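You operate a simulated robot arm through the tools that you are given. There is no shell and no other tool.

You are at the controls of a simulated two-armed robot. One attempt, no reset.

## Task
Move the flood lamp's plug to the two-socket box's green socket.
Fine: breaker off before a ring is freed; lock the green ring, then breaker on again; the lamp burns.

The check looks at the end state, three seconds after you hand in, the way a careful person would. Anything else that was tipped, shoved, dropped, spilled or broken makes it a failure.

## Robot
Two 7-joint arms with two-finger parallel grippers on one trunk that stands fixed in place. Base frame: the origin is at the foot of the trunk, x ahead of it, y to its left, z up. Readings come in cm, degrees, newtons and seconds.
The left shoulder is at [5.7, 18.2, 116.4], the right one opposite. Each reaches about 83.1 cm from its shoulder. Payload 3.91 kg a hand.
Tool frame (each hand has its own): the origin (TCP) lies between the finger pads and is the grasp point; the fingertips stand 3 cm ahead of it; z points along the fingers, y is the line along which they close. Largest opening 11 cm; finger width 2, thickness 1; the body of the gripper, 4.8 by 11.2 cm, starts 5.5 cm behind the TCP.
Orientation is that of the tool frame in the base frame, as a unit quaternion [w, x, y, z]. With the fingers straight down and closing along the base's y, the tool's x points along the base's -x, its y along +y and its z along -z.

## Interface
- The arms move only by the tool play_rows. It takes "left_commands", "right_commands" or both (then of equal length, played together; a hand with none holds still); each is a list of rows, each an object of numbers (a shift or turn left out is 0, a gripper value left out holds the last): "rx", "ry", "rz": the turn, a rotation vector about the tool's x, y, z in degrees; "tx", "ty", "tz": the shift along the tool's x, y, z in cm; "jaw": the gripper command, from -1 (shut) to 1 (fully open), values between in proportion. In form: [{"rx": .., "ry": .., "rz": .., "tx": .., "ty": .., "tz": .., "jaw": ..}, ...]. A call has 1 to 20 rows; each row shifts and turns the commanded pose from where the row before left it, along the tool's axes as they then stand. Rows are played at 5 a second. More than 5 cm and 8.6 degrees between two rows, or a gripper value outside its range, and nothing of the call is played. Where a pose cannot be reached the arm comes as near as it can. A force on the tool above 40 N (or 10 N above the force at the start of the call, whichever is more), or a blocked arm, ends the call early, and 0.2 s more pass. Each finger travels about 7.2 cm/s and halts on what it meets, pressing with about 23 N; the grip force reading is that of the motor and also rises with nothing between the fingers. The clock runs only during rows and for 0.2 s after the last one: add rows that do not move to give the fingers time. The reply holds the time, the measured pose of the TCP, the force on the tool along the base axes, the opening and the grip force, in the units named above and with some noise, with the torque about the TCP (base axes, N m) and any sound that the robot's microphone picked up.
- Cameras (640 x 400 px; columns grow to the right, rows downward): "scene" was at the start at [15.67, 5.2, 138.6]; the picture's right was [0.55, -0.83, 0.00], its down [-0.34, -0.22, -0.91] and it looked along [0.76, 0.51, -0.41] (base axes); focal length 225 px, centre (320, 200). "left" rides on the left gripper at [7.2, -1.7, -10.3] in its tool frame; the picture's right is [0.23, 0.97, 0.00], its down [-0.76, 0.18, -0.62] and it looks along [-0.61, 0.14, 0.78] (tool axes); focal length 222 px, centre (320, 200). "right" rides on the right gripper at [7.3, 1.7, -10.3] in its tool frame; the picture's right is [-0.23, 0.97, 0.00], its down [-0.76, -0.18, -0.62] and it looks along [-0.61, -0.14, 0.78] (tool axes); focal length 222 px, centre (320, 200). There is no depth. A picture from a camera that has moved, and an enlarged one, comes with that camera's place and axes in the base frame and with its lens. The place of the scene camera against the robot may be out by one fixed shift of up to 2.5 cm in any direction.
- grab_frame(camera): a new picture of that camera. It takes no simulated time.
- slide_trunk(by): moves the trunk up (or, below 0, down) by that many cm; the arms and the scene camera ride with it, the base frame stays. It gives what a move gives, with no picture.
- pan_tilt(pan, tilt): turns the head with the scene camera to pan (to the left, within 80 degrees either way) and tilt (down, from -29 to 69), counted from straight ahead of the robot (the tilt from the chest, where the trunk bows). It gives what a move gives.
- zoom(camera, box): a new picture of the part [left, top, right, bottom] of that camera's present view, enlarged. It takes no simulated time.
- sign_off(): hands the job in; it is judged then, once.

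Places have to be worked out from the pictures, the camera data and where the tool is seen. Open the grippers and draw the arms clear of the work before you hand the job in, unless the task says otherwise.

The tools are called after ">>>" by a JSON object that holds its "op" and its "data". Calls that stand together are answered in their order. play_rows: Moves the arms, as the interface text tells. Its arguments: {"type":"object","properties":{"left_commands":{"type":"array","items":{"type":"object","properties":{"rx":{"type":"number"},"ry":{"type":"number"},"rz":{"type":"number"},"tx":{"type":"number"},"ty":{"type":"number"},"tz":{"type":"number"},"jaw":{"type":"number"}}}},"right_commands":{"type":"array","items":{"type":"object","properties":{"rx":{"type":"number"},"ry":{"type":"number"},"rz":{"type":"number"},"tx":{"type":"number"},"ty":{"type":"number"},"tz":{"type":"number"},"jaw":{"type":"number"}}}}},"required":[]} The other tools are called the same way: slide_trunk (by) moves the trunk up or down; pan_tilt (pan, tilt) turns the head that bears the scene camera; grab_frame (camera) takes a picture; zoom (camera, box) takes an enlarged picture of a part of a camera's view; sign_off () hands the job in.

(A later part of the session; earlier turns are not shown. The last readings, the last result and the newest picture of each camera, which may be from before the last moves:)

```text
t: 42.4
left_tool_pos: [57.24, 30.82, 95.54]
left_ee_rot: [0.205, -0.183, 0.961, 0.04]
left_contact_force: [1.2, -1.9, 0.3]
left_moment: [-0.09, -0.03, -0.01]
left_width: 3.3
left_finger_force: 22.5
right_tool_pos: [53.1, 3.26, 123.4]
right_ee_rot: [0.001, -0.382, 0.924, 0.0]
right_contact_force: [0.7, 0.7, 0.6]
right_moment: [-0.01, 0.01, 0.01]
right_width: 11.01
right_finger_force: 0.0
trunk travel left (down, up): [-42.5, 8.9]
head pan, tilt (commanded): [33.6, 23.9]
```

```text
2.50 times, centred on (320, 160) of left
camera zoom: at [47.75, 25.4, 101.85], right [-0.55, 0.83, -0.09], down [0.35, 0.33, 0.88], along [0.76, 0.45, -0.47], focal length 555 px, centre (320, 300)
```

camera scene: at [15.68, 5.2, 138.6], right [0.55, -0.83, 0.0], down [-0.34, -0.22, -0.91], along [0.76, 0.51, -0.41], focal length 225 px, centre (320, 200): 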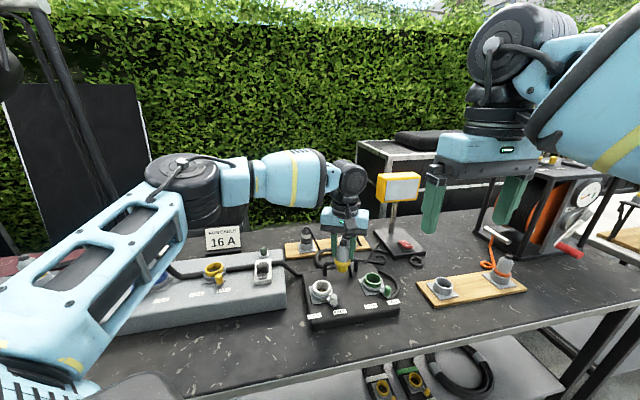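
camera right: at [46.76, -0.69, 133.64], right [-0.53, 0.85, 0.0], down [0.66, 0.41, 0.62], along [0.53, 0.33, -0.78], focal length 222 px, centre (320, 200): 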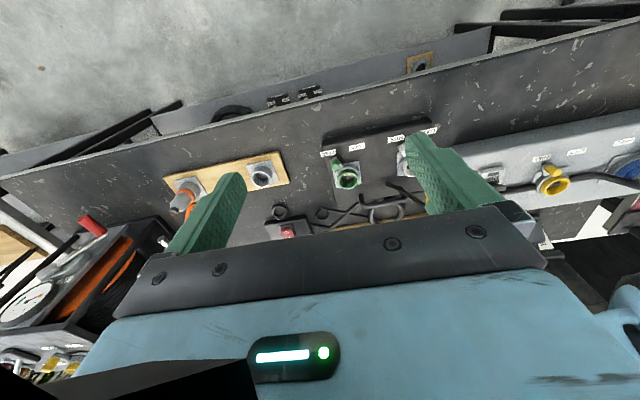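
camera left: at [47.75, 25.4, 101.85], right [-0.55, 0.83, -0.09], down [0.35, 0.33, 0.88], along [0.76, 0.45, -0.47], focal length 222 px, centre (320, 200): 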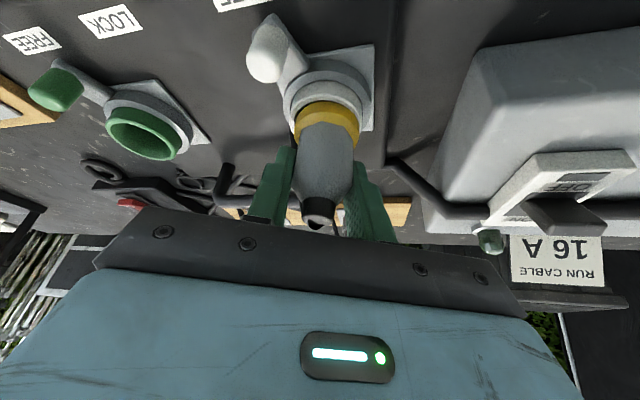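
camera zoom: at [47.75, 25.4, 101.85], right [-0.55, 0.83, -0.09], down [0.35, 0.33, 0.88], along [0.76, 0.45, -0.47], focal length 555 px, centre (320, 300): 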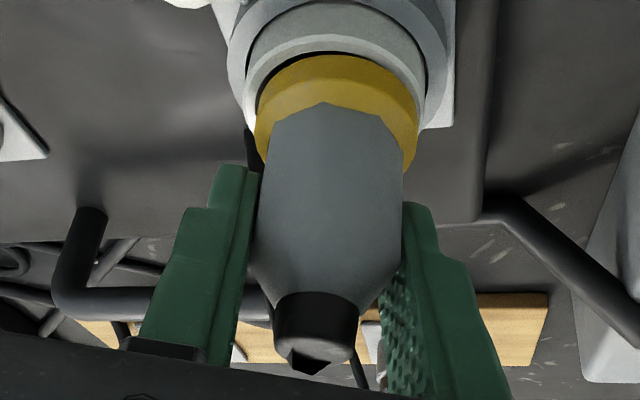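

The plug is firmly gripped with the tilted hand. I lift it straight up in the base frame (tool −x·sin24°, −z·cos24°).

>>> {"op": "play_rows", "data": {"left_commands": [{"tx": -0.203, "tz": -0.457}, {"tx": -0.407, "tz": -0.914}, {"tx": -0.61, "tz": -1.37}, {"tx": -0.61, "tz": -1.37}, {"tx": -0.61, "tz": -1.37}, {}]}}

>>> {"op": "zoom", "data": {"camera": "scene", "box": [280, 200, 400, 310]}}

>>> {"op": "grab_frame", "data": {"camera": "left"}}

```text
t: 43.8
left_tool_pos: [57.24, 30.93, 101.4]
left_ee_rot: [0.204, -0.183, 0.961, 0.038]
left_contact_force: [-0.2, 0.7, -0.6]
left_moment: [0.0, 0.0, 0.0]
left_width: 3.32
left_finger_force: 22.9
right_tool_pos: [53.16, 3.32, 123.39]
right_ee_rot: [0.0, -0.382, 0.924, 0.0]
right_contact_force: [0.4, 0.7, 0.0]
right_moment: [-0.03, -0.02, -0.02]
right_width: 11.02
right_finger_force: 0.0
trunk travel left (down, up): [-42.5, 8.9]
head pan, tilt (commanded): [33.6, 23.9]
```

```text
3.64 times, centred on (340, 255) of scene
camera zoom: at [15.7, 5.21, 138.59], right [0.55, -0.83, 0.0], down [-0.34, -0.22, -0.91], along [0.76, 0.51, -0.41], focal length 819 px, centre (247, 0)
```

zoom: 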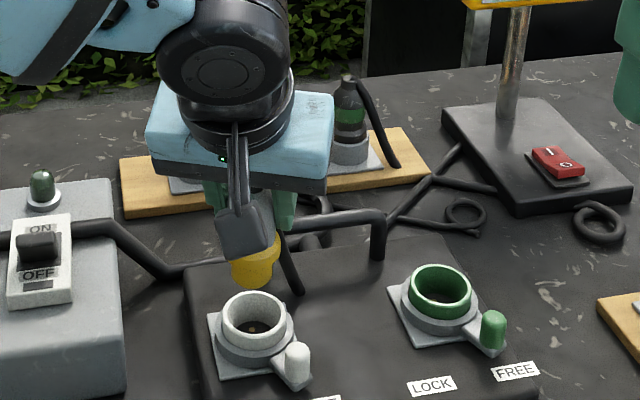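

```text
taken
camera left: at [47.73, 25.43, 107.76], right [-0.55, 0.83, -0.09], down [0.35, 0.33, 0.88], along [0.76, 0.45, -0.47], focal length 222 px, centre (320, 200)
```

left: 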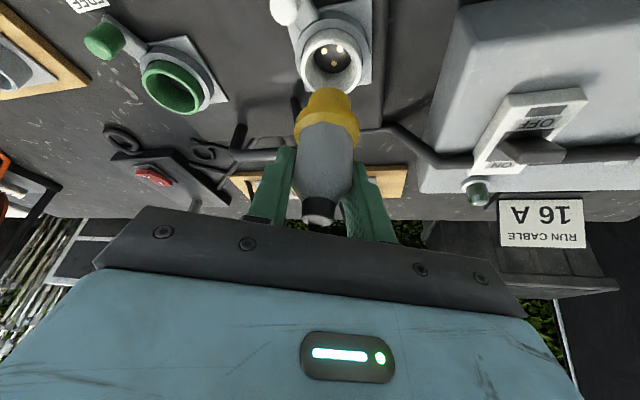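

This view directly above the white socket is my visual reference; I zoom to record exactly where the ring appears, then move toward the green socket.

>>> {"op": "zoom", "data": {"camera": "left", "box": [260, 0, 400, 120]}}

>>> {"op": "play_rows", "data": {"left_commands": [{"tx": -1.09, "ty": -2.755, "tz": 0.485}, {"tx": -1.09, "ty": -2.755, "tz": 0.485}, {"tx": -1.09, "ty": -2.755, "tz": 0.485}, {"tx": -1.09, "ty": -2.755, "tz": 0.485}, {"tx": -1.09, "ty": -2.755, "tz": 0.485}, {}, {}]}}

>>> {"op": "grab_frame", "data": {"camera": "left"}}

>>> {"op": "zoom", "data": {"camera": "left", "box": [260, 0, 400, 120]}}

>>> {"op": "zoom", "data": {"camera": "scene", "box": [320, 200, 440, 310]}}

```text
3.33 times, centred on (330, 60) of left
camera zoom: at [47.73, 25.43, 107.76], right [-0.55, 0.83, -0.09], down [0.35, 0.33, 0.88], along [0.76, 0.45, -0.47], focal length 740 px, centre (287, 667)
```

zoom: 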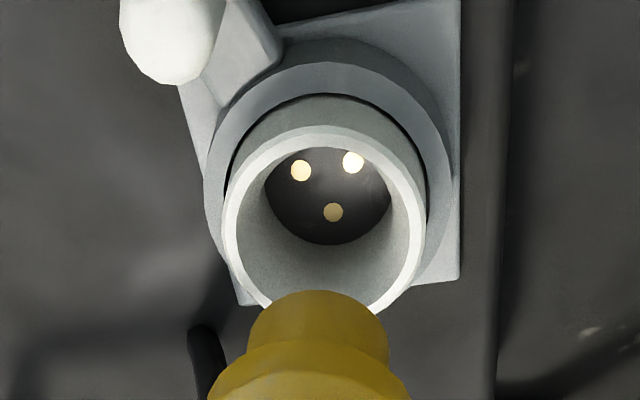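

```text
t: 45.4
left_tool_pos: [65.15, 23.11, 101.57]
left_ee_rot: [0.205, -0.182, 0.961, 0.038]
left_contact_force: [0.4, 0.7, -0.5]
left_moment: [0.01, -0.03, 0.03]
left_width: 3.29
left_finger_force: 22.8
left hand out of reach, approached as far as the arm can: row 4, 5
right_tool_pos: [53.1, 3.21, 123.42]
right_ee_rot: [0.001, -0.382, 0.924, 0.001]
right_contact_force: [0.1, 0.7, 0.4]
right_moment: [0.01, -0.01, 0.02]
right_width: 10.98
right_finger_force: 0.0
trunk travel left (down, up): [-42.5, 8.9]
head pan, tilt (commanded): [33.6, 23.9]
```

```text
taken
camera left: at [55.63, 17.72, 107.86], right [-0.55, 0.83, -0.09], down [0.34, 0.33, 0.88], along [0.76, 0.45, -0.47], focal length 222 px, centre (320, 200)
```

left: 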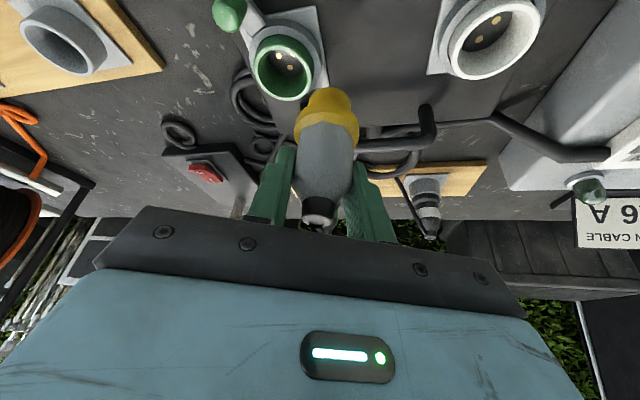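

```text
3.33 times, centred on (330, 60) of left
camera zoom: at [55.63, 17.72, 107.86], right [-0.55, 0.83, -0.09], down [0.34, 0.33, 0.88], along [0.76, 0.45, -0.47], focal length 740 px, centre (287, 667)
```

zoom: 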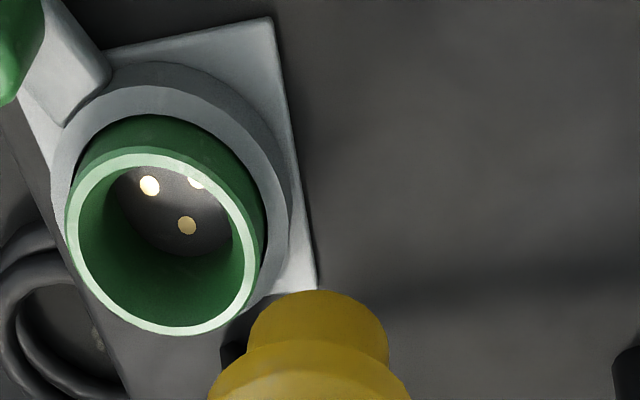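

```text
3.64 times, centred on (380, 255) of scene
camera zoom: at [15.62, 5.18, 138.61], right [0.55, -0.83, 0.0], down [-0.34, -0.22, -0.91], along [0.76, 0.51, -0.4], focal length 819 px, centre (102, 0)
```

zoom: 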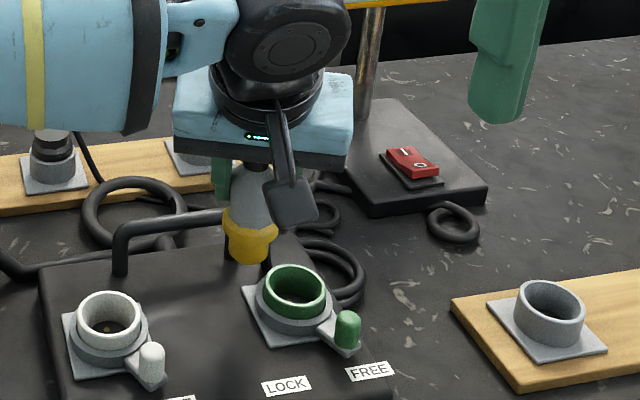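

The arm stopped again at about 75 % of the way, (65.15, 23.1, 101.6), though it's well within nominal reach; likely a joint limit. I look at the arm's posture.

>>> {"op": "grab_frame", "data": {"camera": "scene"}}

>>> {"op": "pan_tilt", "data": {"pan": 60, "tilt": 20}}

>>> {"op": "grab_frame", "data": {"camera": "scene"}}

```text
taken
camera scene: at [15.62, 5.18, 138.61], right [0.55, -0.83, 0.0], down [-0.34, -0.22, -0.91], along [0.76, 0.51, -0.4], focal length 225 px, centre (320, 200)
```

scene: 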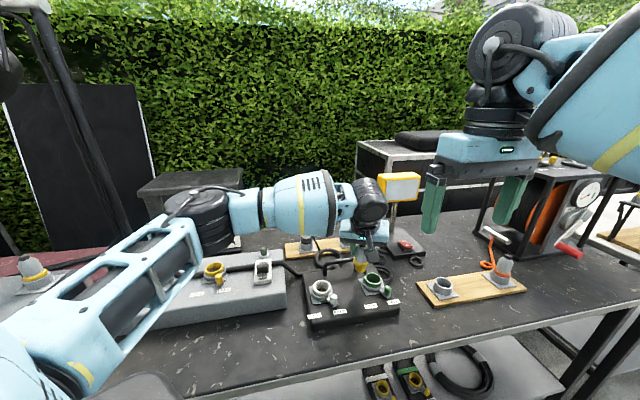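

```text
t: 46.3
left_tool_pos: [65.3, 23.05, 101.44]
left_ee_rot: [0.204, -0.182, 0.961, 0.039]
left_contact_force: [-0.7, -0.5, -1.0]
left_moment: [-0.01, 0.02, 0.02]
left_width: 3.31
left_finger_force: 23.0
right_tool_pos: [53.2, 3.33, 123.42]
right_ee_rot: [-0.001, -0.381, 0.924, 0.0]
right_contact_force: [-0.1, -0.1, 0.3]
right_moment: [-0.02, 0.0, -0.01]
right_width: 11.0
right_finger_force: 0.0
trunk travel left (down, up): [-42.5, 8.9]
head pan, tilt (commanded): [60.0, 20.0]
```

```text
taken
camera scene: at [12.64, 8.15, 139.23], right [0.87, -0.5, 0.0], down [-0.17, -0.3, -0.94], along [0.47, 0.81, -0.34], focal length 225 px, centre (320, 200)
```

scene: 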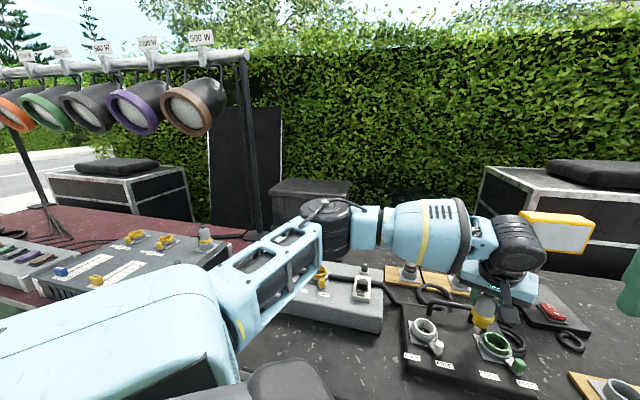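

The elbow is still well bent, so it's some joint limit rather than length. I probe small single-direction moves to find which are blocked.

>>> {"op": "play_rows", "data": {"left_commands": [{"ty": -0.8}, {}]}}

>>> {"op": "play_rows", "data": {"left_commands": [{"tx": -0.73, "tz": 0.325}, {}]}}

```text
t: 46.9
left_tool_pos: [65.26, 23.1, 101.56]
left_ee_rot: [0.204, -0.183, 0.961, 0.038]
left_contact_force: [-0.1, -0.1, -1.4]
left_moment: [0.03, 0.01, 0.0]
left_width: 3.31
left_finger_force: 23.2
left hand out of reach, approached as far as the arm can: row 1
right_tool_pos: [53.18, 3.33, 123.32]
right_ee_rot: [0.0, -0.382, 0.924, 0.0]
right_contact_force: [-1.1, -0.2, -0.4]
right_moment: [-0.03, 0.0, 0.0]
right_width: 11.01
right_finger_force: 0.1
trunk travel left (down, up): [-42.5, 8.9]
head pan, tilt (commanded): [60.0, 20.0]
```

```text
t: 47.5
left_tool_pos: [66.02, 24.12, 101.59]
left_ee_rot: [0.204, -0.182, 0.961, 0.039]
left_contact_force: [0.3, -0.6, -1.2]
left_moment: [0.02, 0.0, 0.01]
left_width: 3.31
left_finger_force: 23.1
left hand out of reach, approached as far as the arm can: row 1
right_tool_pos: [53.14, 3.34, 123.27]
right_ee_rot: [0.001, -0.382, 0.924, 0.0]
right_contact_force: [0.3, -0.2, -0.7]
right_moment: [-0.06, 0.0, 0.01]
right_width: 11.02
right_finger_force: 0.0
trunk travel left (down, up): [-42.5, 8.9]
head pan, tilt (commanded): [60.0, 20.0]
```

Moves toward forward-right are blocked (the shoulder can't swing further across), so I need the wrist further left/back: a regrasp with yaw about −10° and 30° tilt should do. I return the plug over the white socket first.

>>> {"op": "play_rows", "data": {"left_commands": [{"tx": 1.3, "ty": 2.375, "tz": -0.579}, {"tx": 1.3, "ty": 2.375, "tz": -0.579}, {"tx": 1.3, "ty": 2.375, "tz": -0.579}, {"tx": 1.3, "ty": 2.375, "tz": -0.579}, {}, {}]}}

>>> {"op": "zoom", "data": {"camera": "left", "box": [260, 0, 400, 120]}}

>>> {"op": "pan_tilt", "data": {"pan": 33.6, "tilt": 23.9}}

```text
t: 48.9
left_tool_pos: [57.22, 30.98, 101.65]
left_ee_rot: [0.204, -0.183, 0.961, 0.038]
left_contact_force: [-0.4, 0.4, -1.2]
left_moment: [-0.02, 0.03, 0.02]
left_width: 3.3
left_finger_force: 23.0
right_tool_pos: [53.2, 3.29, 123.49]
right_ee_rot: [0.002, -0.382, 0.924, 0.001]
right_contact_force: [0.0, 0.2, 0.4]
right_moment: [-0.04, -0.01, 0.02]
right_width: 10.99
right_finger_force: 0.0
trunk travel left (down, up): [-42.5, 8.9]
head pan, tilt (commanded): [60.0, 20.0]
```

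```text
3.33 times, centred on (330, 60) of left
camera zoom: at [47.65, 25.5, 107.97], right [-0.55, 0.83, -0.09], down [0.34, 0.33, 0.88], along [0.76, 0.45, -0.47], focal length 740 px, centre (287, 667)
```

zoom: 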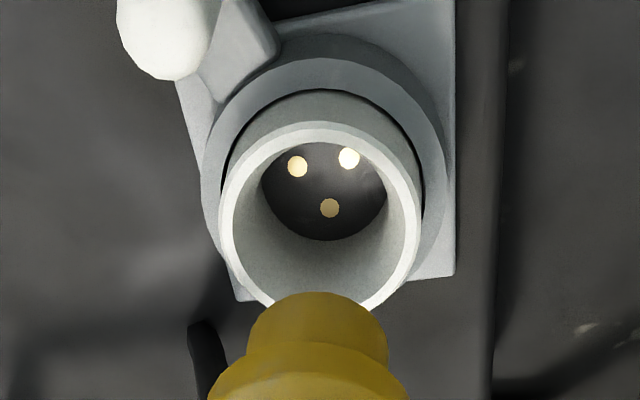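

```text
t: 49.8
left_tool_pos: [57.18, 30.96, 101.61]
left_ee_rot: [0.204, -0.183, 0.961, 0.039]
left_contact_force: [0.4, 0.5, -1.3]
left_moment: [-0.02, -0.06, 0.0]
left_width: 3.29
left_finger_force: 23.2
right_tool_pos: [53.16, 3.31, 123.22]
right_ee_rot: [-0.001, -0.382, 0.924, -0.001]
right_contact_force: [-0.8, -0.2, 0.3]
right_moment: [-0.01, -0.03, 0.01]
right_width: 10.98
right_finger_force: 0.0
trunk travel left (down, up): [-42.5, 8.9]
head pan, tilt (commanded): [33.6, 23.9]
```

Alignment is within about 1 mm of the reference. I correct 0.1 cm sideways and lower the plug back into the white socket.

>>> {"op": "play_rows", "data": {"left_commands": [{"ty": -0.1, "tx": 0.61, "tz": 1.37}, {"tx": 0.61, "tz": 1.37}, {"tx": 0.407, "tz": 0.914}, {"tx": 0.285, "tz": 0.64}, {"tx": 0.203, "tz": 0.457}, {"tx": 0.203, "tz": 0.457}, {}]}}

>>> {"op": "zoom", "data": {"camera": "left", "box": [240, 60, 400, 200]}}

>>> {"op": "zoom", "data": {"camera": "scene", "box": [280, 220, 380, 320]}}

```text
t: 51.4
left_tool_pos: [57.27, 30.8, 95.84]
left_ee_rot: [0.205, -0.183, 0.961, 0.038]
left_contact_force: [0.7, -2.2, 0.4]
left_moment: [-0.1, -0.02, -0.02]
left_width: 3.34
left_finger_force: 23.3
right_tool_pos: [53.25, 3.3, 123.31]
right_ee_rot: [0.001, -0.381, 0.924, 0.0]
right_contact_force: [-0.7, -0.8, 0.4]
right_moment: [-0.02, 0.0, 0.02]
right_width: 11.01
right_finger_force: 0.1
trunk travel left (down, up): [-42.5, 8.9]
head pan, tilt (commanded): [33.6, 23.9]
```

```text
2.86 times, centred on (320, 130) of left
camera zoom: at [47.69, 25.39, 102.3], right [-0.55, 0.83, -0.09], down [0.34, 0.33, 0.88], along [0.76, 0.45, -0.47], focal length 635 px, centre (320, 400)
```

zoom: 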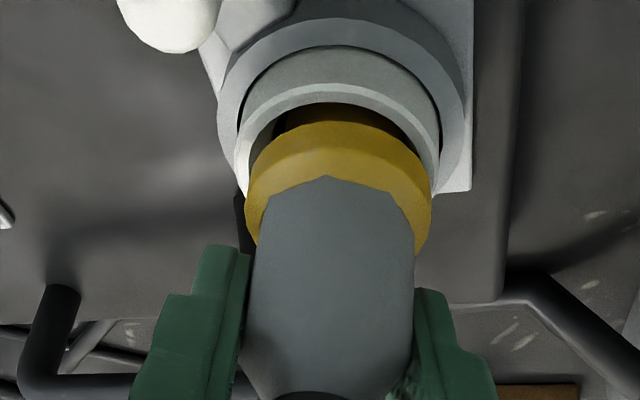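

```text
4.00 times, centred on (330, 270) of scene
camera zoom: at [15.67, 5.17, 138.6], right [0.55, -0.83, 0.0], down [-0.34, -0.22, -0.91], along [0.76, 0.51, -0.41], focal length 901 px, centre (280, -80)
```

zoom: 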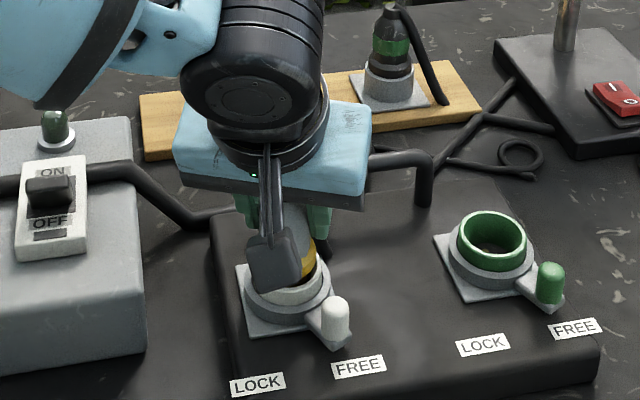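

Still about 3–4 mm to go; I lower the rest.

>>> {"op": "play_rows", "data": {"left_commands": [{"tx": 0.08, "tz": 0.183}, {"tx": 0.06, "tz": 0.137}, {"tx": 0.04, "tz": 0.091}, {}]}}

>>> {"op": "zoom", "data": {"camera": "left", "box": [240, 60, 400, 200]}}

```text
t: 52.4
left_tool_pos: [57.05, 30.96, 95.46]
left_ee_rot: [0.206, -0.183, 0.961, 0.04]
left_contact_force: [0.6, -1.7, 3.0]
left_moment: [-0.03, 0.0, 0.02]
left_width: 3.28
left_finger_force: 23.6
right_tool_pos: [53.15, 3.22, 123.46]
right_ee_rot: [0.0, -0.381, 0.924, 0.001]
right_contact_force: [-0.4, 0.6, -0.5]
right_moment: [-0.03, 0.0, -0.02]
right_width: 11.02
right_finger_force: 0.1
trunk travel left (down, up): [-42.5, 8.9]
head pan, tilt (commanded): [33.6, 23.9]
```

```text
2.86 times, centred on (320, 130) of left
camera zoom: at [47.63, 25.37, 101.83], right [-0.55, 0.83, -0.09], down [0.34, 0.33, 0.88], along [0.76, 0.45, -0.47], focal length 635 px, centre (320, 400)
```

zoom: 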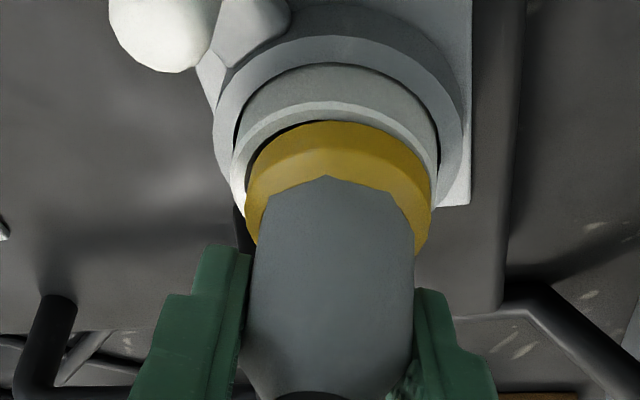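

The plug is seated again. I open the jaws, withdraw along the fingers, then re-orient to yaw −10°, tilt 30° in free air.

>>> {"op": "play_rows", "data": {"left_commands": [{"jaw": -0.2}, {"jaw": 0.1}, {"jaw": 0.3}, {}, {"tz": -2}, {"tz": -3}, {"tz": -3}, {"tz": -2}, {"ry": 8}, {"ry": 8}, {"ry": 8}, {"rz": 7.875}, {"rz": 7.875}, {"rz": 7.875}, {"rz": 7.875}, {"ry": -7.5}, {"ry": -7.5}, {"ry": -7.5}, {"ry": -7.5}, {}]}}

>>> {"op": "grab_frame", "data": {"camera": "left"}}

>>> {"op": "grab_frame", "data": {"camera": "scene"}}

```text
t: 56.6
left_tool_pos: [53.5, 29.31, 104.51]
left_ee_rot: [0.258, 0.084, 0.962, -0.022]
left_contact_force: [-0.7, 0.4, -0.1]
left_moment: [-0.02, 0.04, 0.0]
left_width: 7.14
left_finger_force: 0.0
right_tool_pos: [53.13, 3.31, 123.34]
right_ee_rot: [0.0, -0.381, 0.924, 0.0]
right_contact_force: [-0.3, -0.4, 0.2]
right_moment: [-0.01, -0.02, -0.03]
right_width: 11.01
right_finger_force: 0.1
trunk travel left (down, up): [-42.5, 8.9]
head pan, tilt (commanded): [33.6, 23.9]
```

```text
taken
camera left: at [41.77, 29.75, 109.76], right [-0.02, 0.99, -0.11], down [0.37, 0.12, 0.92], along [0.93, -0.02, -0.37], focal length 222 px, centre (320, 200)
```

left: 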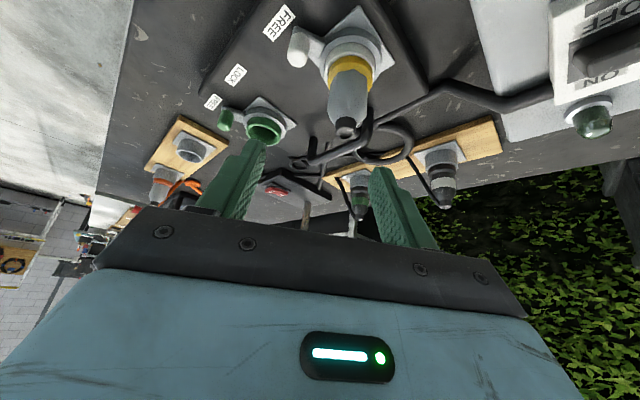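

```text
taken
camera scene: at [15.7, 5.18, 138.6], right [0.55, -0.83, 0.0], down [-0.34, -0.22, -0.91], along [0.76, 0.51, -0.41], focal length 225 px, centre (320, 200)
```

scene: 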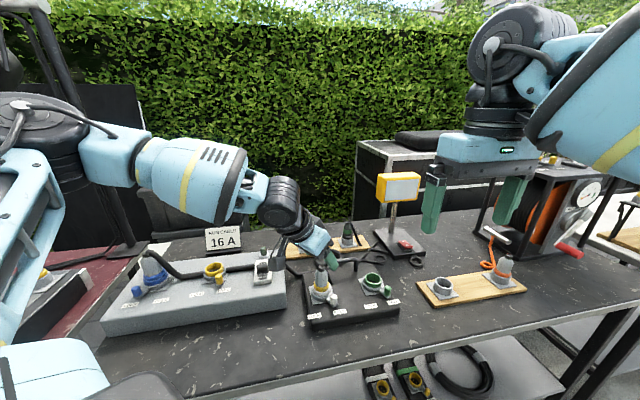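

The new orientation works. I test with empty fingers whether the spot above the green socket can be reached like this.

>>> {"op": "play_rows", "data": {"left_commands": [{"tx": -2.02, "ty": -1.09, "tz": 1.76}, {"tx": -2.02, "ty": -1.09, "tz": 1.76}, {"tx": -2.02, "ty": -1.09, "tz": 1.76}, {"tx": -2.02, "ty": -1.09, "tz": 1.76}, {"tx": -2.02, "ty": -1.09, "tz": 1.76}, {"tx": -2.02, "ty": -1.09, "tz": 1.76}, {}]}}

>>> {"op": "grab_frame", "data": {"camera": "left"}}

>>> {"op": "grab_frame", "data": {"camera": "scene"}}

```text
t: 58.2
left_tool_pos: [67.56, 20.06, 101.64]
left_ee_rot: [0.259, 0.083, 0.962, -0.02]
left_contact_force: [-0.6, 0.5, 0.1]
left_moment: [0.01, -0.02, 0.0]
left_width: 7.15
left_finger_force: 0.1
right_tool_pos: [53.07, 3.21, 123.44]
right_ee_rot: [0.0, -0.382, 0.924, 0.001]
right_contact_force: [0.3, 0.3, 0.1]
right_moment: [-0.03, -0.07, -0.01]
right_width: 10.96
right_finger_force: 0.0
trunk travel left (down, up): [-42.5, 8.9]
head pan, tilt (commanded): [33.6, 23.9]
```

```text
taken
camera left: at [55.92, 20.51, 106.81], right [-0.03, 0.99, -0.11], down [0.37, 0.11, 0.92], along [0.93, -0.02, -0.37], focal length 222 px, centre (320, 200)
```

left: 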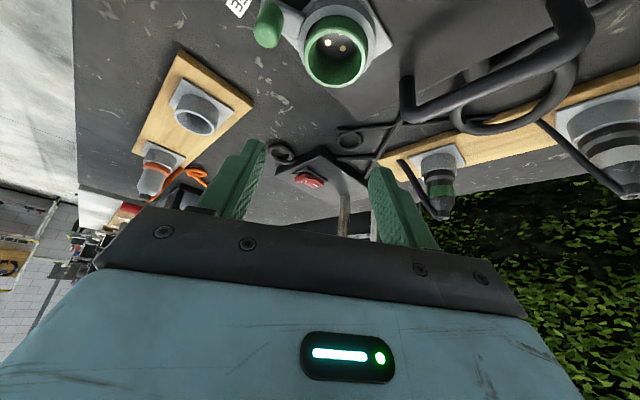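

```text
taken
camera scene: at [15.57, 5.2, 138.62], right [0.55, -0.83, 0.0], down [-0.34, -0.22, -0.91], along [0.76, 0.51, -0.4], focal length 225 px, centre (320, 200)
```

scene: 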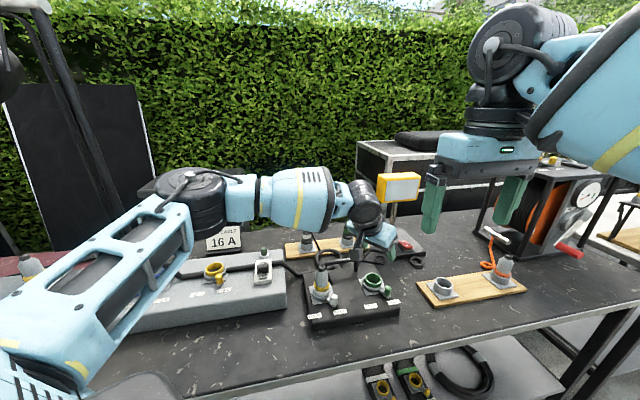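

Reachable. I also test lowering to the seating height there (fingertips stay above the ring), then come back up.

>>> {"op": "play_rows", "data": {"left_commands": [{"tx": 1.0, "tz": 1.73}, {"tx": 1.0, "tz": 1.73}, {"tx": 1.0, "tz": 1.73}, {}]}}

>>> {"op": "grab_frame", "data": {"camera": "left"}}

>>> {"op": "zoom", "data": {"camera": "scene", "box": [320, 200, 440, 310]}}

```text
t: 59.2
left_tool_pos: [67.79, 19.89, 95.7]
left_ee_rot: [0.259, 0.083, 0.962, -0.022]
left_contact_force: [-0.1, 0.4, 0.5]
left_moment: [0.0, 0.01, -0.02]
left_width: 7.17
left_finger_force: 0.2
right_tool_pos: [53.2, 3.26, 123.35]
right_ee_rot: [0.0, -0.383, 0.924, 0.0]
right_contact_force: [0.1, -0.9, -0.6]
right_moment: [-0.03, -0.03, 0.0]
right_width: 11.01
right_finger_force: 0.1
trunk travel left (down, up): [-42.5, 8.9]
head pan, tilt (commanded): [33.6, 23.9]
```

```text
taken
camera left: at [56.11, 20.41, 100.76], right [-0.03, 0.99, -0.11], down [0.37, 0.12, 0.92], along [0.93, -0.02, -0.37], focal length 222 px, centre (320, 200)
```

left: 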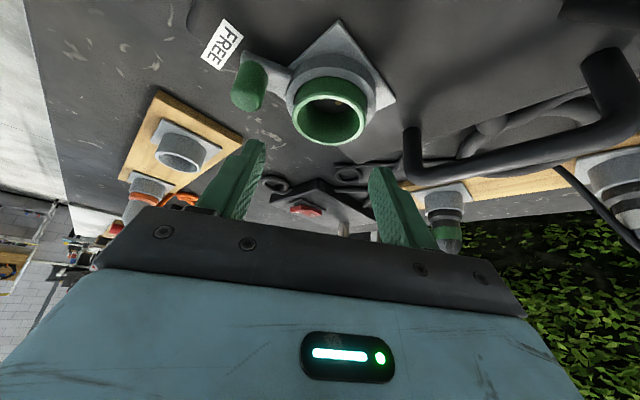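

```text
3.64 times, centred on (380, 255) of scene
camera zoom: at [15.63, 5.18, 138.61], right [0.55, -0.83, 0.0], down [-0.34, -0.22, -0.91], along [0.76, 0.51, -0.4], focal length 819 px, centre (102, 0)
```

zoom: 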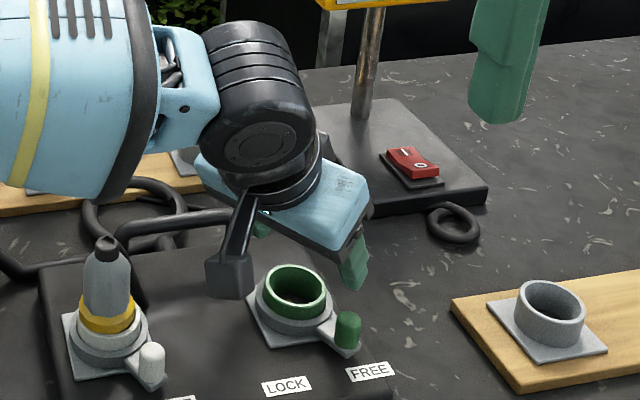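

Reachable at seating height too. I zoom on the green ring from here to record its exact place relative to the hand.

>>> {"op": "zoom", "data": {"camera": "left", "box": [270, 40, 390, 160]}}

>>> {"op": "play_rows", "data": {"left_commands": [{"tx": -1.0, "tz": -1.73}, {"tx": -1.0, "tz": -1.73}, {"tx": -1.0, "tz": -1.73}, {}]}}

>>> {"op": "zoom", "data": {"camera": "left", "box": [270, 0, 390, 120]}}

```text
3.33 times, centred on (330, 100) of left
camera zoom: at [56.11, 20.41, 100.76], right [-0.03, 0.99, -0.11], down [0.37, 0.12, 0.92], along [0.93, -0.02, -0.37], focal length 740 px, centre (287, 533)
```

zoom: 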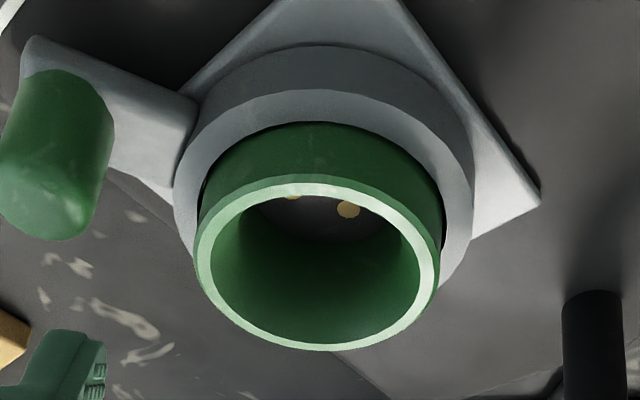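

```text
t: 60.2
left_tool_pos: [67.71, 20.04, 101.33]
left_ee_rot: [0.257, 0.084, 0.962, -0.023]
left_contact_force: [0.2, -0.2, 0.3]
left_moment: [-0.03, 0.0, 0.02]
left_width: 7.15
left_finger_force: 0.0
right_tool_pos: [53.19, 3.3, 123.31]
right_ee_rot: [0.0, -0.382, 0.924, 0.0]
right_contact_force: [-0.8, 0.2, -0.1]
right_moment: [0.02, 0.02, 0.05]
right_width: 11.0
right_finger_force: 0.1
trunk travel left (down, up): [-42.5, 8.9]
head pan, tilt (commanded): [33.6, 23.9]
```

```text
3.33 times, centred on (330, 60) of left
camera zoom: at [56.1, 20.49, 106.63], right [-0.02, 0.99, -0.11], down [0.37, 0.12, 0.92], along [0.93, -0.02, -0.37], focal length 740 px, centre (287, 667)
```

zoom: 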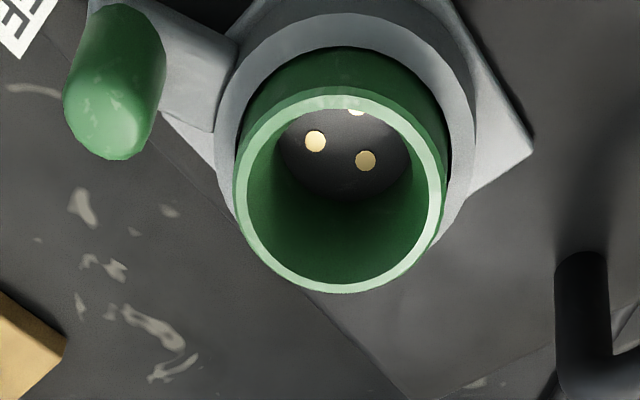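

The green ring's image matches a hand exactly on its axis, so the green axis is at (67.7, 20.0) with ring top z≈90.7. I go back above the plug in the white socket with the same orientation.

>>> {"op": "play_rows", "data": {"left_commands": [{"tx": 1.965, "ty": 1.765, "tz": -1.481}, {"tx": 1.965, "ty": 1.765, "tz": -1.481}, {"tx": 1.965, "ty": 1.765, "tz": -1.481}, {"tx": 1.965, "ty": 1.765, "tz": -1.481}, {"tx": 1.965, "ty": 1.765, "tz": -1.481}, {}, {}]}}

>>> {"op": "grab_frame", "data": {"camera": "left"}}

>>> {"op": "zoom", "data": {"camera": "left", "box": [260, 0, 400, 160]}}

```text
t: 61.8
left_tool_pos: [57.3, 30.76, 102.94]
left_ee_rot: [0.259, 0.082, 0.962, -0.022]
left_contact_force: [-0.3, 0.2, -1.1]
left_moment: [0.02, 0.02, -0.01]
left_width: 7.14
left_finger_force: 0.1
right_tool_pos: [53.13, 3.31, 123.39]
right_ee_rot: [0.001, -0.382, 0.924, 0.0]
right_contact_force: [-0.2, 0.0, 0.0]
right_moment: [-0.02, -0.02, -0.01]
right_width: 11.01
right_finger_force: 0.1
trunk travel left (down, up): [-42.5, 8.9]
head pan, tilt (commanded): [33.6, 23.9]
```

```text
taken
camera left: at [45.64, 31.22, 108.16], right [-0.03, 0.99, -0.11], down [0.37, 0.12, 0.92], along [0.93, -0.02, -0.37], focal length 222 px, centre (320, 200)
```

left: 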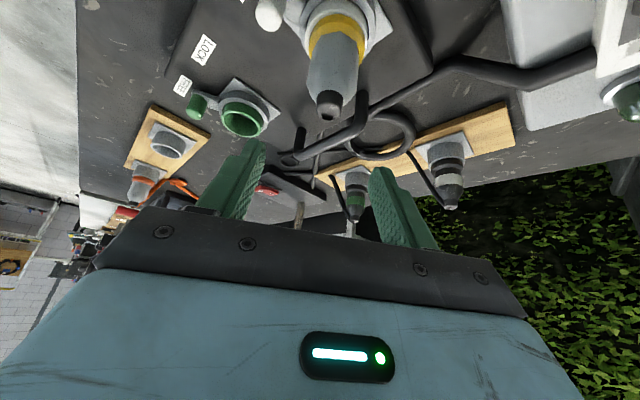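

```text
2.50 times, centred on (330, 80) of left
camera zoom: at [45.64, 31.22, 108.16], right [-0.03, 0.99, -0.11], down [0.37, 0.12, 0.92], along [0.93, -0.02, -0.37], focal length 555 px, centre (295, 500)
```

zoom: 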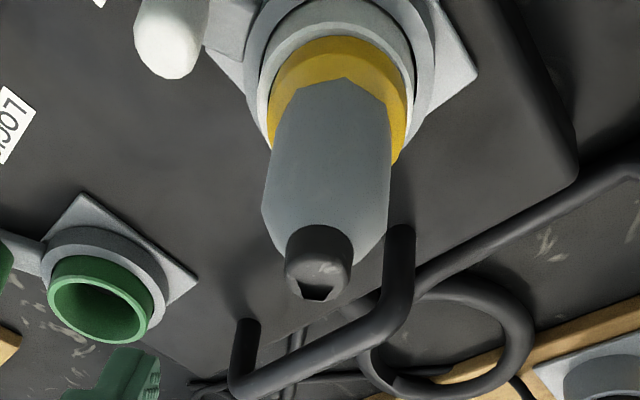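

The plug is on the hand's axis. I descend vertically so the tilted fingers straddle its body at z≈95.5.

>>> {"op": "play_rows", "data": {"left_commands": [{"tx": 1.0, "tz": 1.732}, {"tx": 1.0, "tz": 1.732}, {"tx": 1.0, "tz": 1.732}, {"tx": 0.7, "tz": 1.212}, {}]}}

>>> {"op": "grab_frame", "data": {"camera": "left"}}

>>> {"op": "zoom", "data": {"camera": "scene", "box": [280, 210, 380, 310]}}

```text
t: 63.0
left_tool_pos: [57.29, 30.91, 95.51]
left_ee_rot: [0.258, 0.084, 0.962, -0.022]
left_contact_force: [-0.6, 0.5, 0.1]
left_moment: [0.02, 0.03, -0.03]
left_width: 7.16
left_finger_force: 0.0
right_tool_pos: [53.09, 3.41, 123.42]
right_ee_rot: [0.001, -0.382, 0.924, 0.001]
right_contact_force: [0.7, 0.5, -0.7]
right_moment: [0.01, 0.04, -0.01]
right_width: 10.98
right_finger_force: 0.0
trunk travel left (down, up): [-42.5, 8.9]
head pan, tilt (commanded): [33.6, 23.9]
```

```text
taken
camera left: at [45.67, 31.38, 100.81], right [-0.03, 0.99, -0.11], down [0.37, 0.12, 0.92], along [0.93, -0.02, -0.37], focal length 222 px, centre (320, 200)
```

left: 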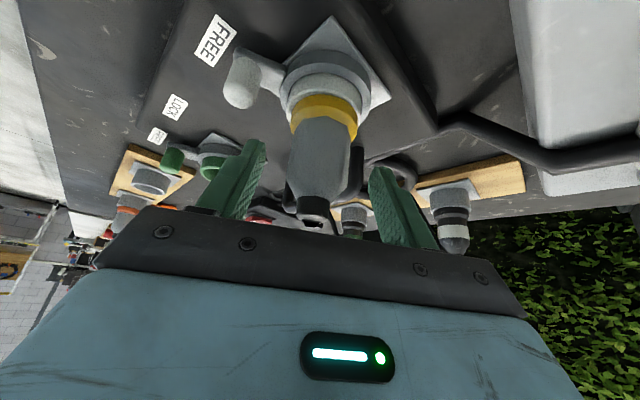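

```text
4.00 times, centred on (330, 260) of scene
camera zoom: at [15.66, 5.2, 138.6], right [0.55, -0.83, 0.0], down [-0.34, -0.22, -0.91], along [0.76, 0.51, -0.41], focal length 901 px, centre (280, -40)
```

zoom: 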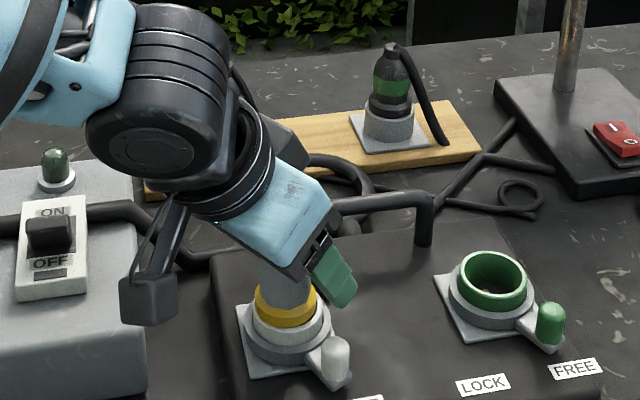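

>>> {"op": "zoom", "data": {"camera": "left", "box": [240, 80, 420, 230]}}

```text
2.67 times, centred on (330, 155) of left
camera zoom: at [45.67, 31.38, 100.81], right [-0.03, 0.99, -0.11], down [0.37, 0.12, 0.92], along [0.93, -0.02, -0.37], focal length 592 px, centre (293, 320)
```

zoom: 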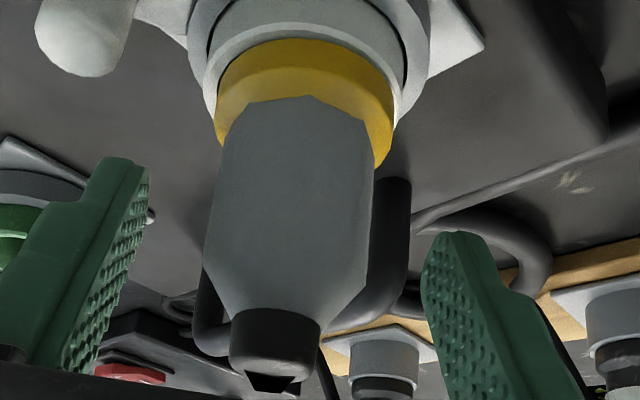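

The handle seen behind is well beyond the fingertips. I close the grip on the plug.

>>> {"op": "play_rows", "data": {"left_commands": [{"jaw": 0.0}, {"jaw": -0.3}, {"jaw": -0.5}, {"jaw": -1}, {}, {}]}}

>>> {"op": "zoom", "data": {"camera": "left", "box": [240, 80, 420, 230]}}

```text
t: 64.4
left_tool_pos: [57.36, 30.88, 95.62]
left_ee_rot: [0.258, 0.085, 0.962, -0.022]
left_contact_force: [0.6, -3.9, 1.3]
left_moment: [-0.18, -0.04, 0.04]
left_width: 3.36
left_finger_force: 22.5
right_tool_pos: [53.21, 3.26, 123.28]
right_ee_rot: [0.001, -0.382, 0.924, 0.0]
right_contact_force: [-0.6, 0.0, -0.2]
right_moment: [0.0, -0.01, 0.02]
right_width: 11.02
right_finger_force: 0.0
trunk travel left (down, up): [-42.5, 8.9]
head pan, tilt (commanded): [33.6, 23.9]
```

```text
2.67 times, centred on (330, 155) of left
camera zoom: at [45.67, 31.31, 100.86], right [-0.02, 0.99, -0.11], down [0.37, 0.11, 0.92], along [0.93, -0.02, -0.37], focal length 592 px, centre (293, 320)
```

zoom: 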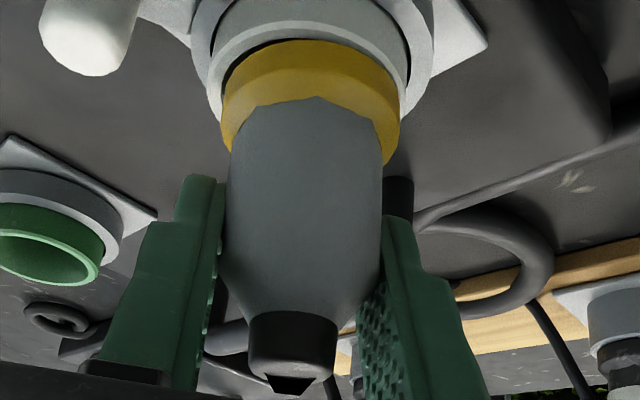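

Gripped. I lift the plug straight up 6 cm.

>>> {"op": "play_rows", "data": {"left_commands": [{"tx": -0.25, "tz": -0.433}, {"tx": -0.5, "tz": -0.866}, {"tx": -0.75, "tz": -1.3}, {"tx": -0.75, "tz": -1.3}, {"tx": -0.75, "tz": -1.3}, {}, {}]}}

>>> {"op": "grab_frame", "data": {"camera": "left"}}

>>> {"op": "zoom", "data": {"camera": "left", "box": [260, 0, 400, 120]}}

>>> {"op": "zoom", "data": {"camera": "scene", "box": [280, 210, 380, 310]}}

```text
t: 66.0
left_tool_pos: [57.35, 30.91, 101.56]
left_ee_rot: [0.26, 0.085, 0.962, -0.022]
left_contact_force: [-0.1, -0.1, -1.0]
left_moment: [-0.01, -0.02, 0.01]
left_width: 3.3
left_finger_force: 23.3
right_tool_pos: [53.14, 3.24, 123.4]
right_ee_rot: [0.0, -0.382, 0.924, -0.001]
right_contact_force: [-0.3, 0.0, 0.3]
right_moment: [-0.01, -0.04, 0.0]
right_width: 11.02
right_finger_force: 0.0
trunk travel left (down, up): [-42.5, 8.9]
head pan, tilt (commanded): [33.6, 23.9]
```

```text
taken
camera left: at [45.59, 31.35, 106.83], right [-0.03, 0.99, -0.11], down [0.37, 0.12, 0.92], along [0.93, -0.02, -0.37], focal length 222 px, centre (320, 200)
```

left: 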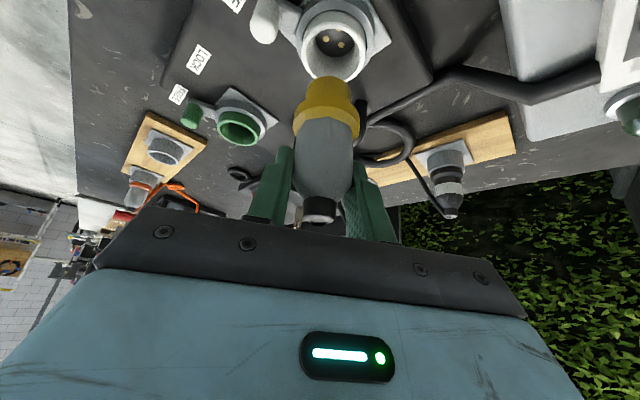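

```text
3.33 times, centred on (330, 60) of left
camera zoom: at [45.59, 31.35, 106.83], right [-0.03, 0.99, -0.11], down [0.37, 0.12, 0.92], along [0.93, -0.02, -0.37], focal length 740 px, centre (287, 667)
```

zoom: 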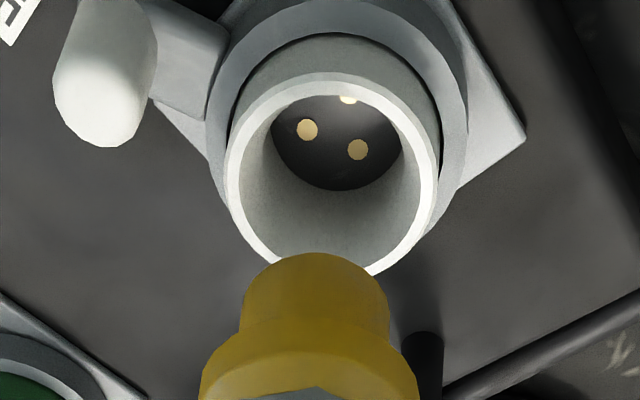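

```text
4.00 times, centred on (330, 260) of scene
camera zoom: at [15.67, 5.2, 138.6], right [0.55, -0.83, 0.0], down [-0.34, -0.22, -0.91], along [0.76, 0.51, -0.41], focal length 901 px, centre (280, -40)
```

zoom: 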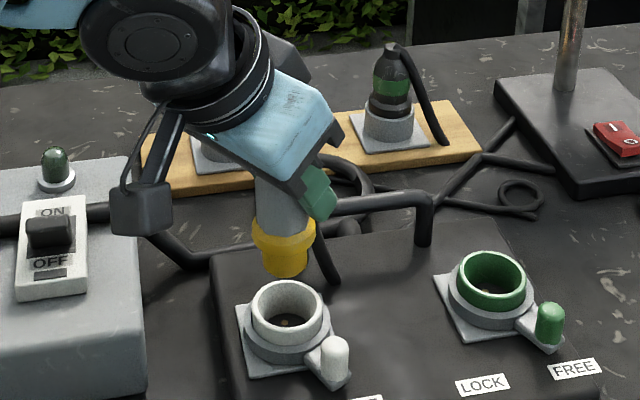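

This view is the white-socket reference (pins at (307,130), (357,149) in the zoom). I now carry the plug to above the green socket and compare.

>>> {"op": "play_rows", "data": {"left_commands": [{"tx": -2.135, "ty": -1.736, "tz": 1.232}, {"tx": -2.135, "ty": -1.736, "tz": 1.232}, {"tx": -2.135, "ty": -1.736, "tz": 1.232}, {"tx": -2.135, "ty": -1.736, "tz": 1.232}, {"tx": -2.135, "ty": -1.736, "tz": 1.232}, {}, {}]}}

>>> {"op": "grab_frame", "data": {"camera": "left"}}

>>> {"op": "zoom", "data": {"camera": "left", "box": [260, 0, 400, 120]}}

>>> {"op": "zoom", "data": {"camera": "scene", "box": [320, 210, 420, 310]}}

```text
t: 67.6
left_tool_pos: [67.94, 20.2, 101.67]
left_ee_rot: [0.258, 0.084, 0.962, -0.022]
left_contact_force: [0.4, -0.6, -1.8]
left_moment: [-0.05, -0.05, -0.01]
left_width: 3.3
left_finger_force: 22.8
right_tool_pos: [53.15, 3.37, 123.32]
right_ee_rot: [0.0, -0.381, 0.925, -0.001]
right_contact_force: [0.0, 0.9, 0.4]
right_moment: [-0.03, -0.01, -0.01]
right_width: 10.98
right_finger_force: 0.0
trunk travel left (down, up): [-42.5, 8.9]
head pan, tilt (commanded): [33.6, 23.9]
```

```text
taken
camera left: at [56.39, 20.7, 106.72], right [-0.03, 0.99, -0.11], down [0.37, 0.11, 0.92], along [0.93, -0.02, -0.37], focal length 222 px, centre (320, 200)
```

left: 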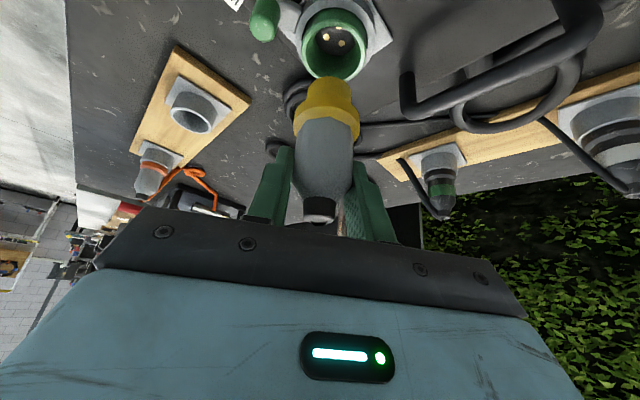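

```text
3.33 times, centred on (330, 60) of left
camera zoom: at [56.39, 20.7, 106.72], right [-0.03, 0.99, -0.11], down [0.37, 0.11, 0.92], along [0.93, -0.02, -0.37], focal length 740 px, centre (287, 667)
```

zoom: 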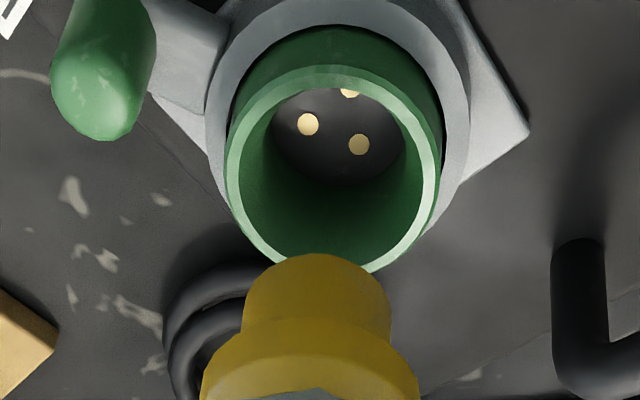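

```text
4.00 times, centred on (370, 260) of scene
camera zoom: at [15.73, 5.21, 138.59], right [0.55, -0.83, 0.0], down [-0.34, -0.22, -0.91], along [0.76, 0.51, -0.41], focal length 901 px, centre (120, -40)
```

zoom: 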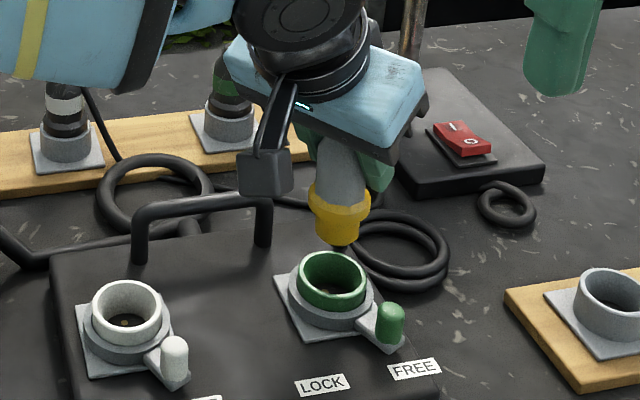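

Pins line up with the reference to within about 1 mm. I trim slightly back and begin lowering into the green socket.

>>> {"op": "play_rows", "data": {"left_commands": [{"tx": 0.07, "ty": 0.03, "tz": -0.04}, {"tx": 0.75, "tz": 1.3}, {"tx": 0.75, "tz": 1.3}, {"tx": 0.25, "tz": 0.433}, {}]}}

>>> {"op": "zoom", "data": {"camera": "left", "box": [250, 30, 410, 190]}}

>>> {"op": "zoom", "data": {"camera": "scene", "box": [320, 220, 420, 320]}}

>>> {"op": "zoom", "data": {"camera": "right", "box": [300, 130, 400, 220]}}

```text
t: 68.8
left_tool_pos: [67.71, 20.27, 98.13]
left_ee_rot: [0.258, 0.084, 0.962, -0.023]
left_contact_force: [0.4, -0.2, -1.2]
left_moment: [0.02, -0.02, 0.0]
left_width: 3.29
left_finger_force: 22.7
right_tool_pos: [53.16, 3.22, 123.39]
right_ee_rot: [0.0, -0.381, 0.924, 0.0]
right_contact_force: [-0.2, -0.1, 0.3]
right_moment: [0.03, 0.0, -0.03]
right_width: 11.02
right_finger_force: 0.1
trunk travel left (down, up): [-42.5, 8.9]
head pan, tilt (commanded): [33.6, 23.9]
```

```text
2.50 times, centred on (330, 110) of left
camera zoom: at [56.15, 20.69, 103.37], right [-0.03, 0.99, -0.11], down [0.37, 0.12, 0.92], along [0.93, -0.02, -0.37], focal length 555 px, centre (295, 425)
```

zoom: 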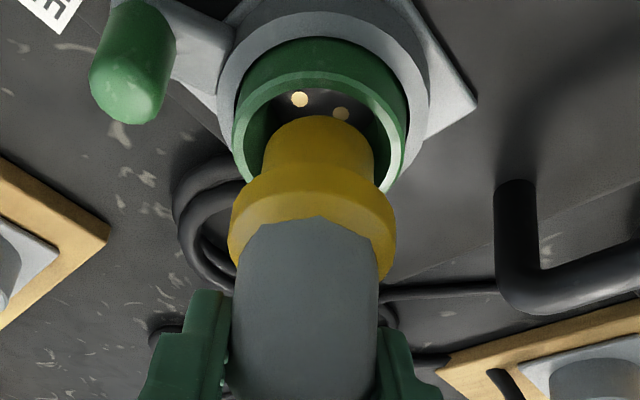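

```text
4.00 times, centred on (370, 270) of scene
camera zoom: at [15.68, 5.2, 138.6], right [0.55, -0.83, 0.0], down [-0.34, -0.22, -0.91], along [0.76, 0.51, -0.41], focal length 901 px, centre (120, -80)
```

zoom: 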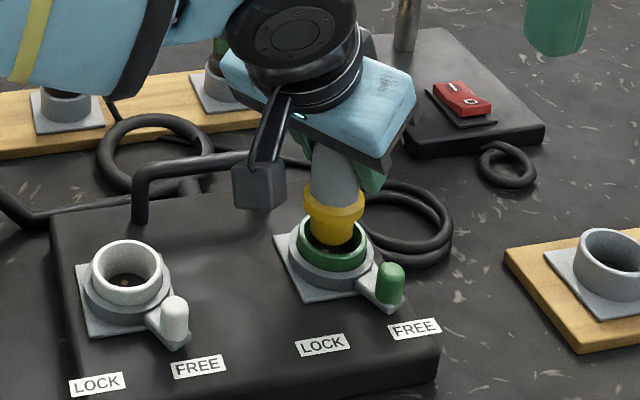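

```text
4.44 times, centred on (350, 175) of right
camera zoom: at [46.73, -0.71, 133.65], right [-0.53, 0.85, 0.0], down [0.66, 0.41, 0.62], along [0.53, 0.33, -0.78], focal length 987 px, centre (187, 311)
```

zoom: 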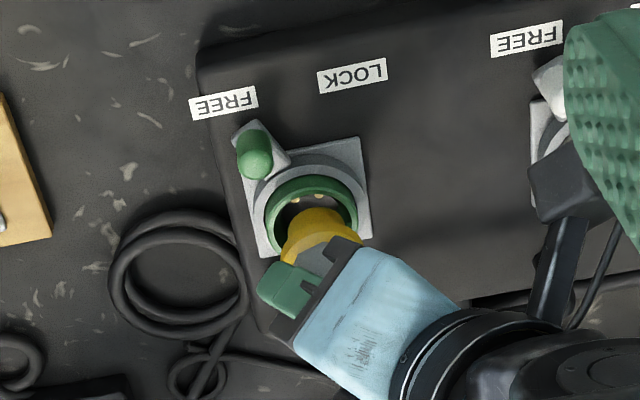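

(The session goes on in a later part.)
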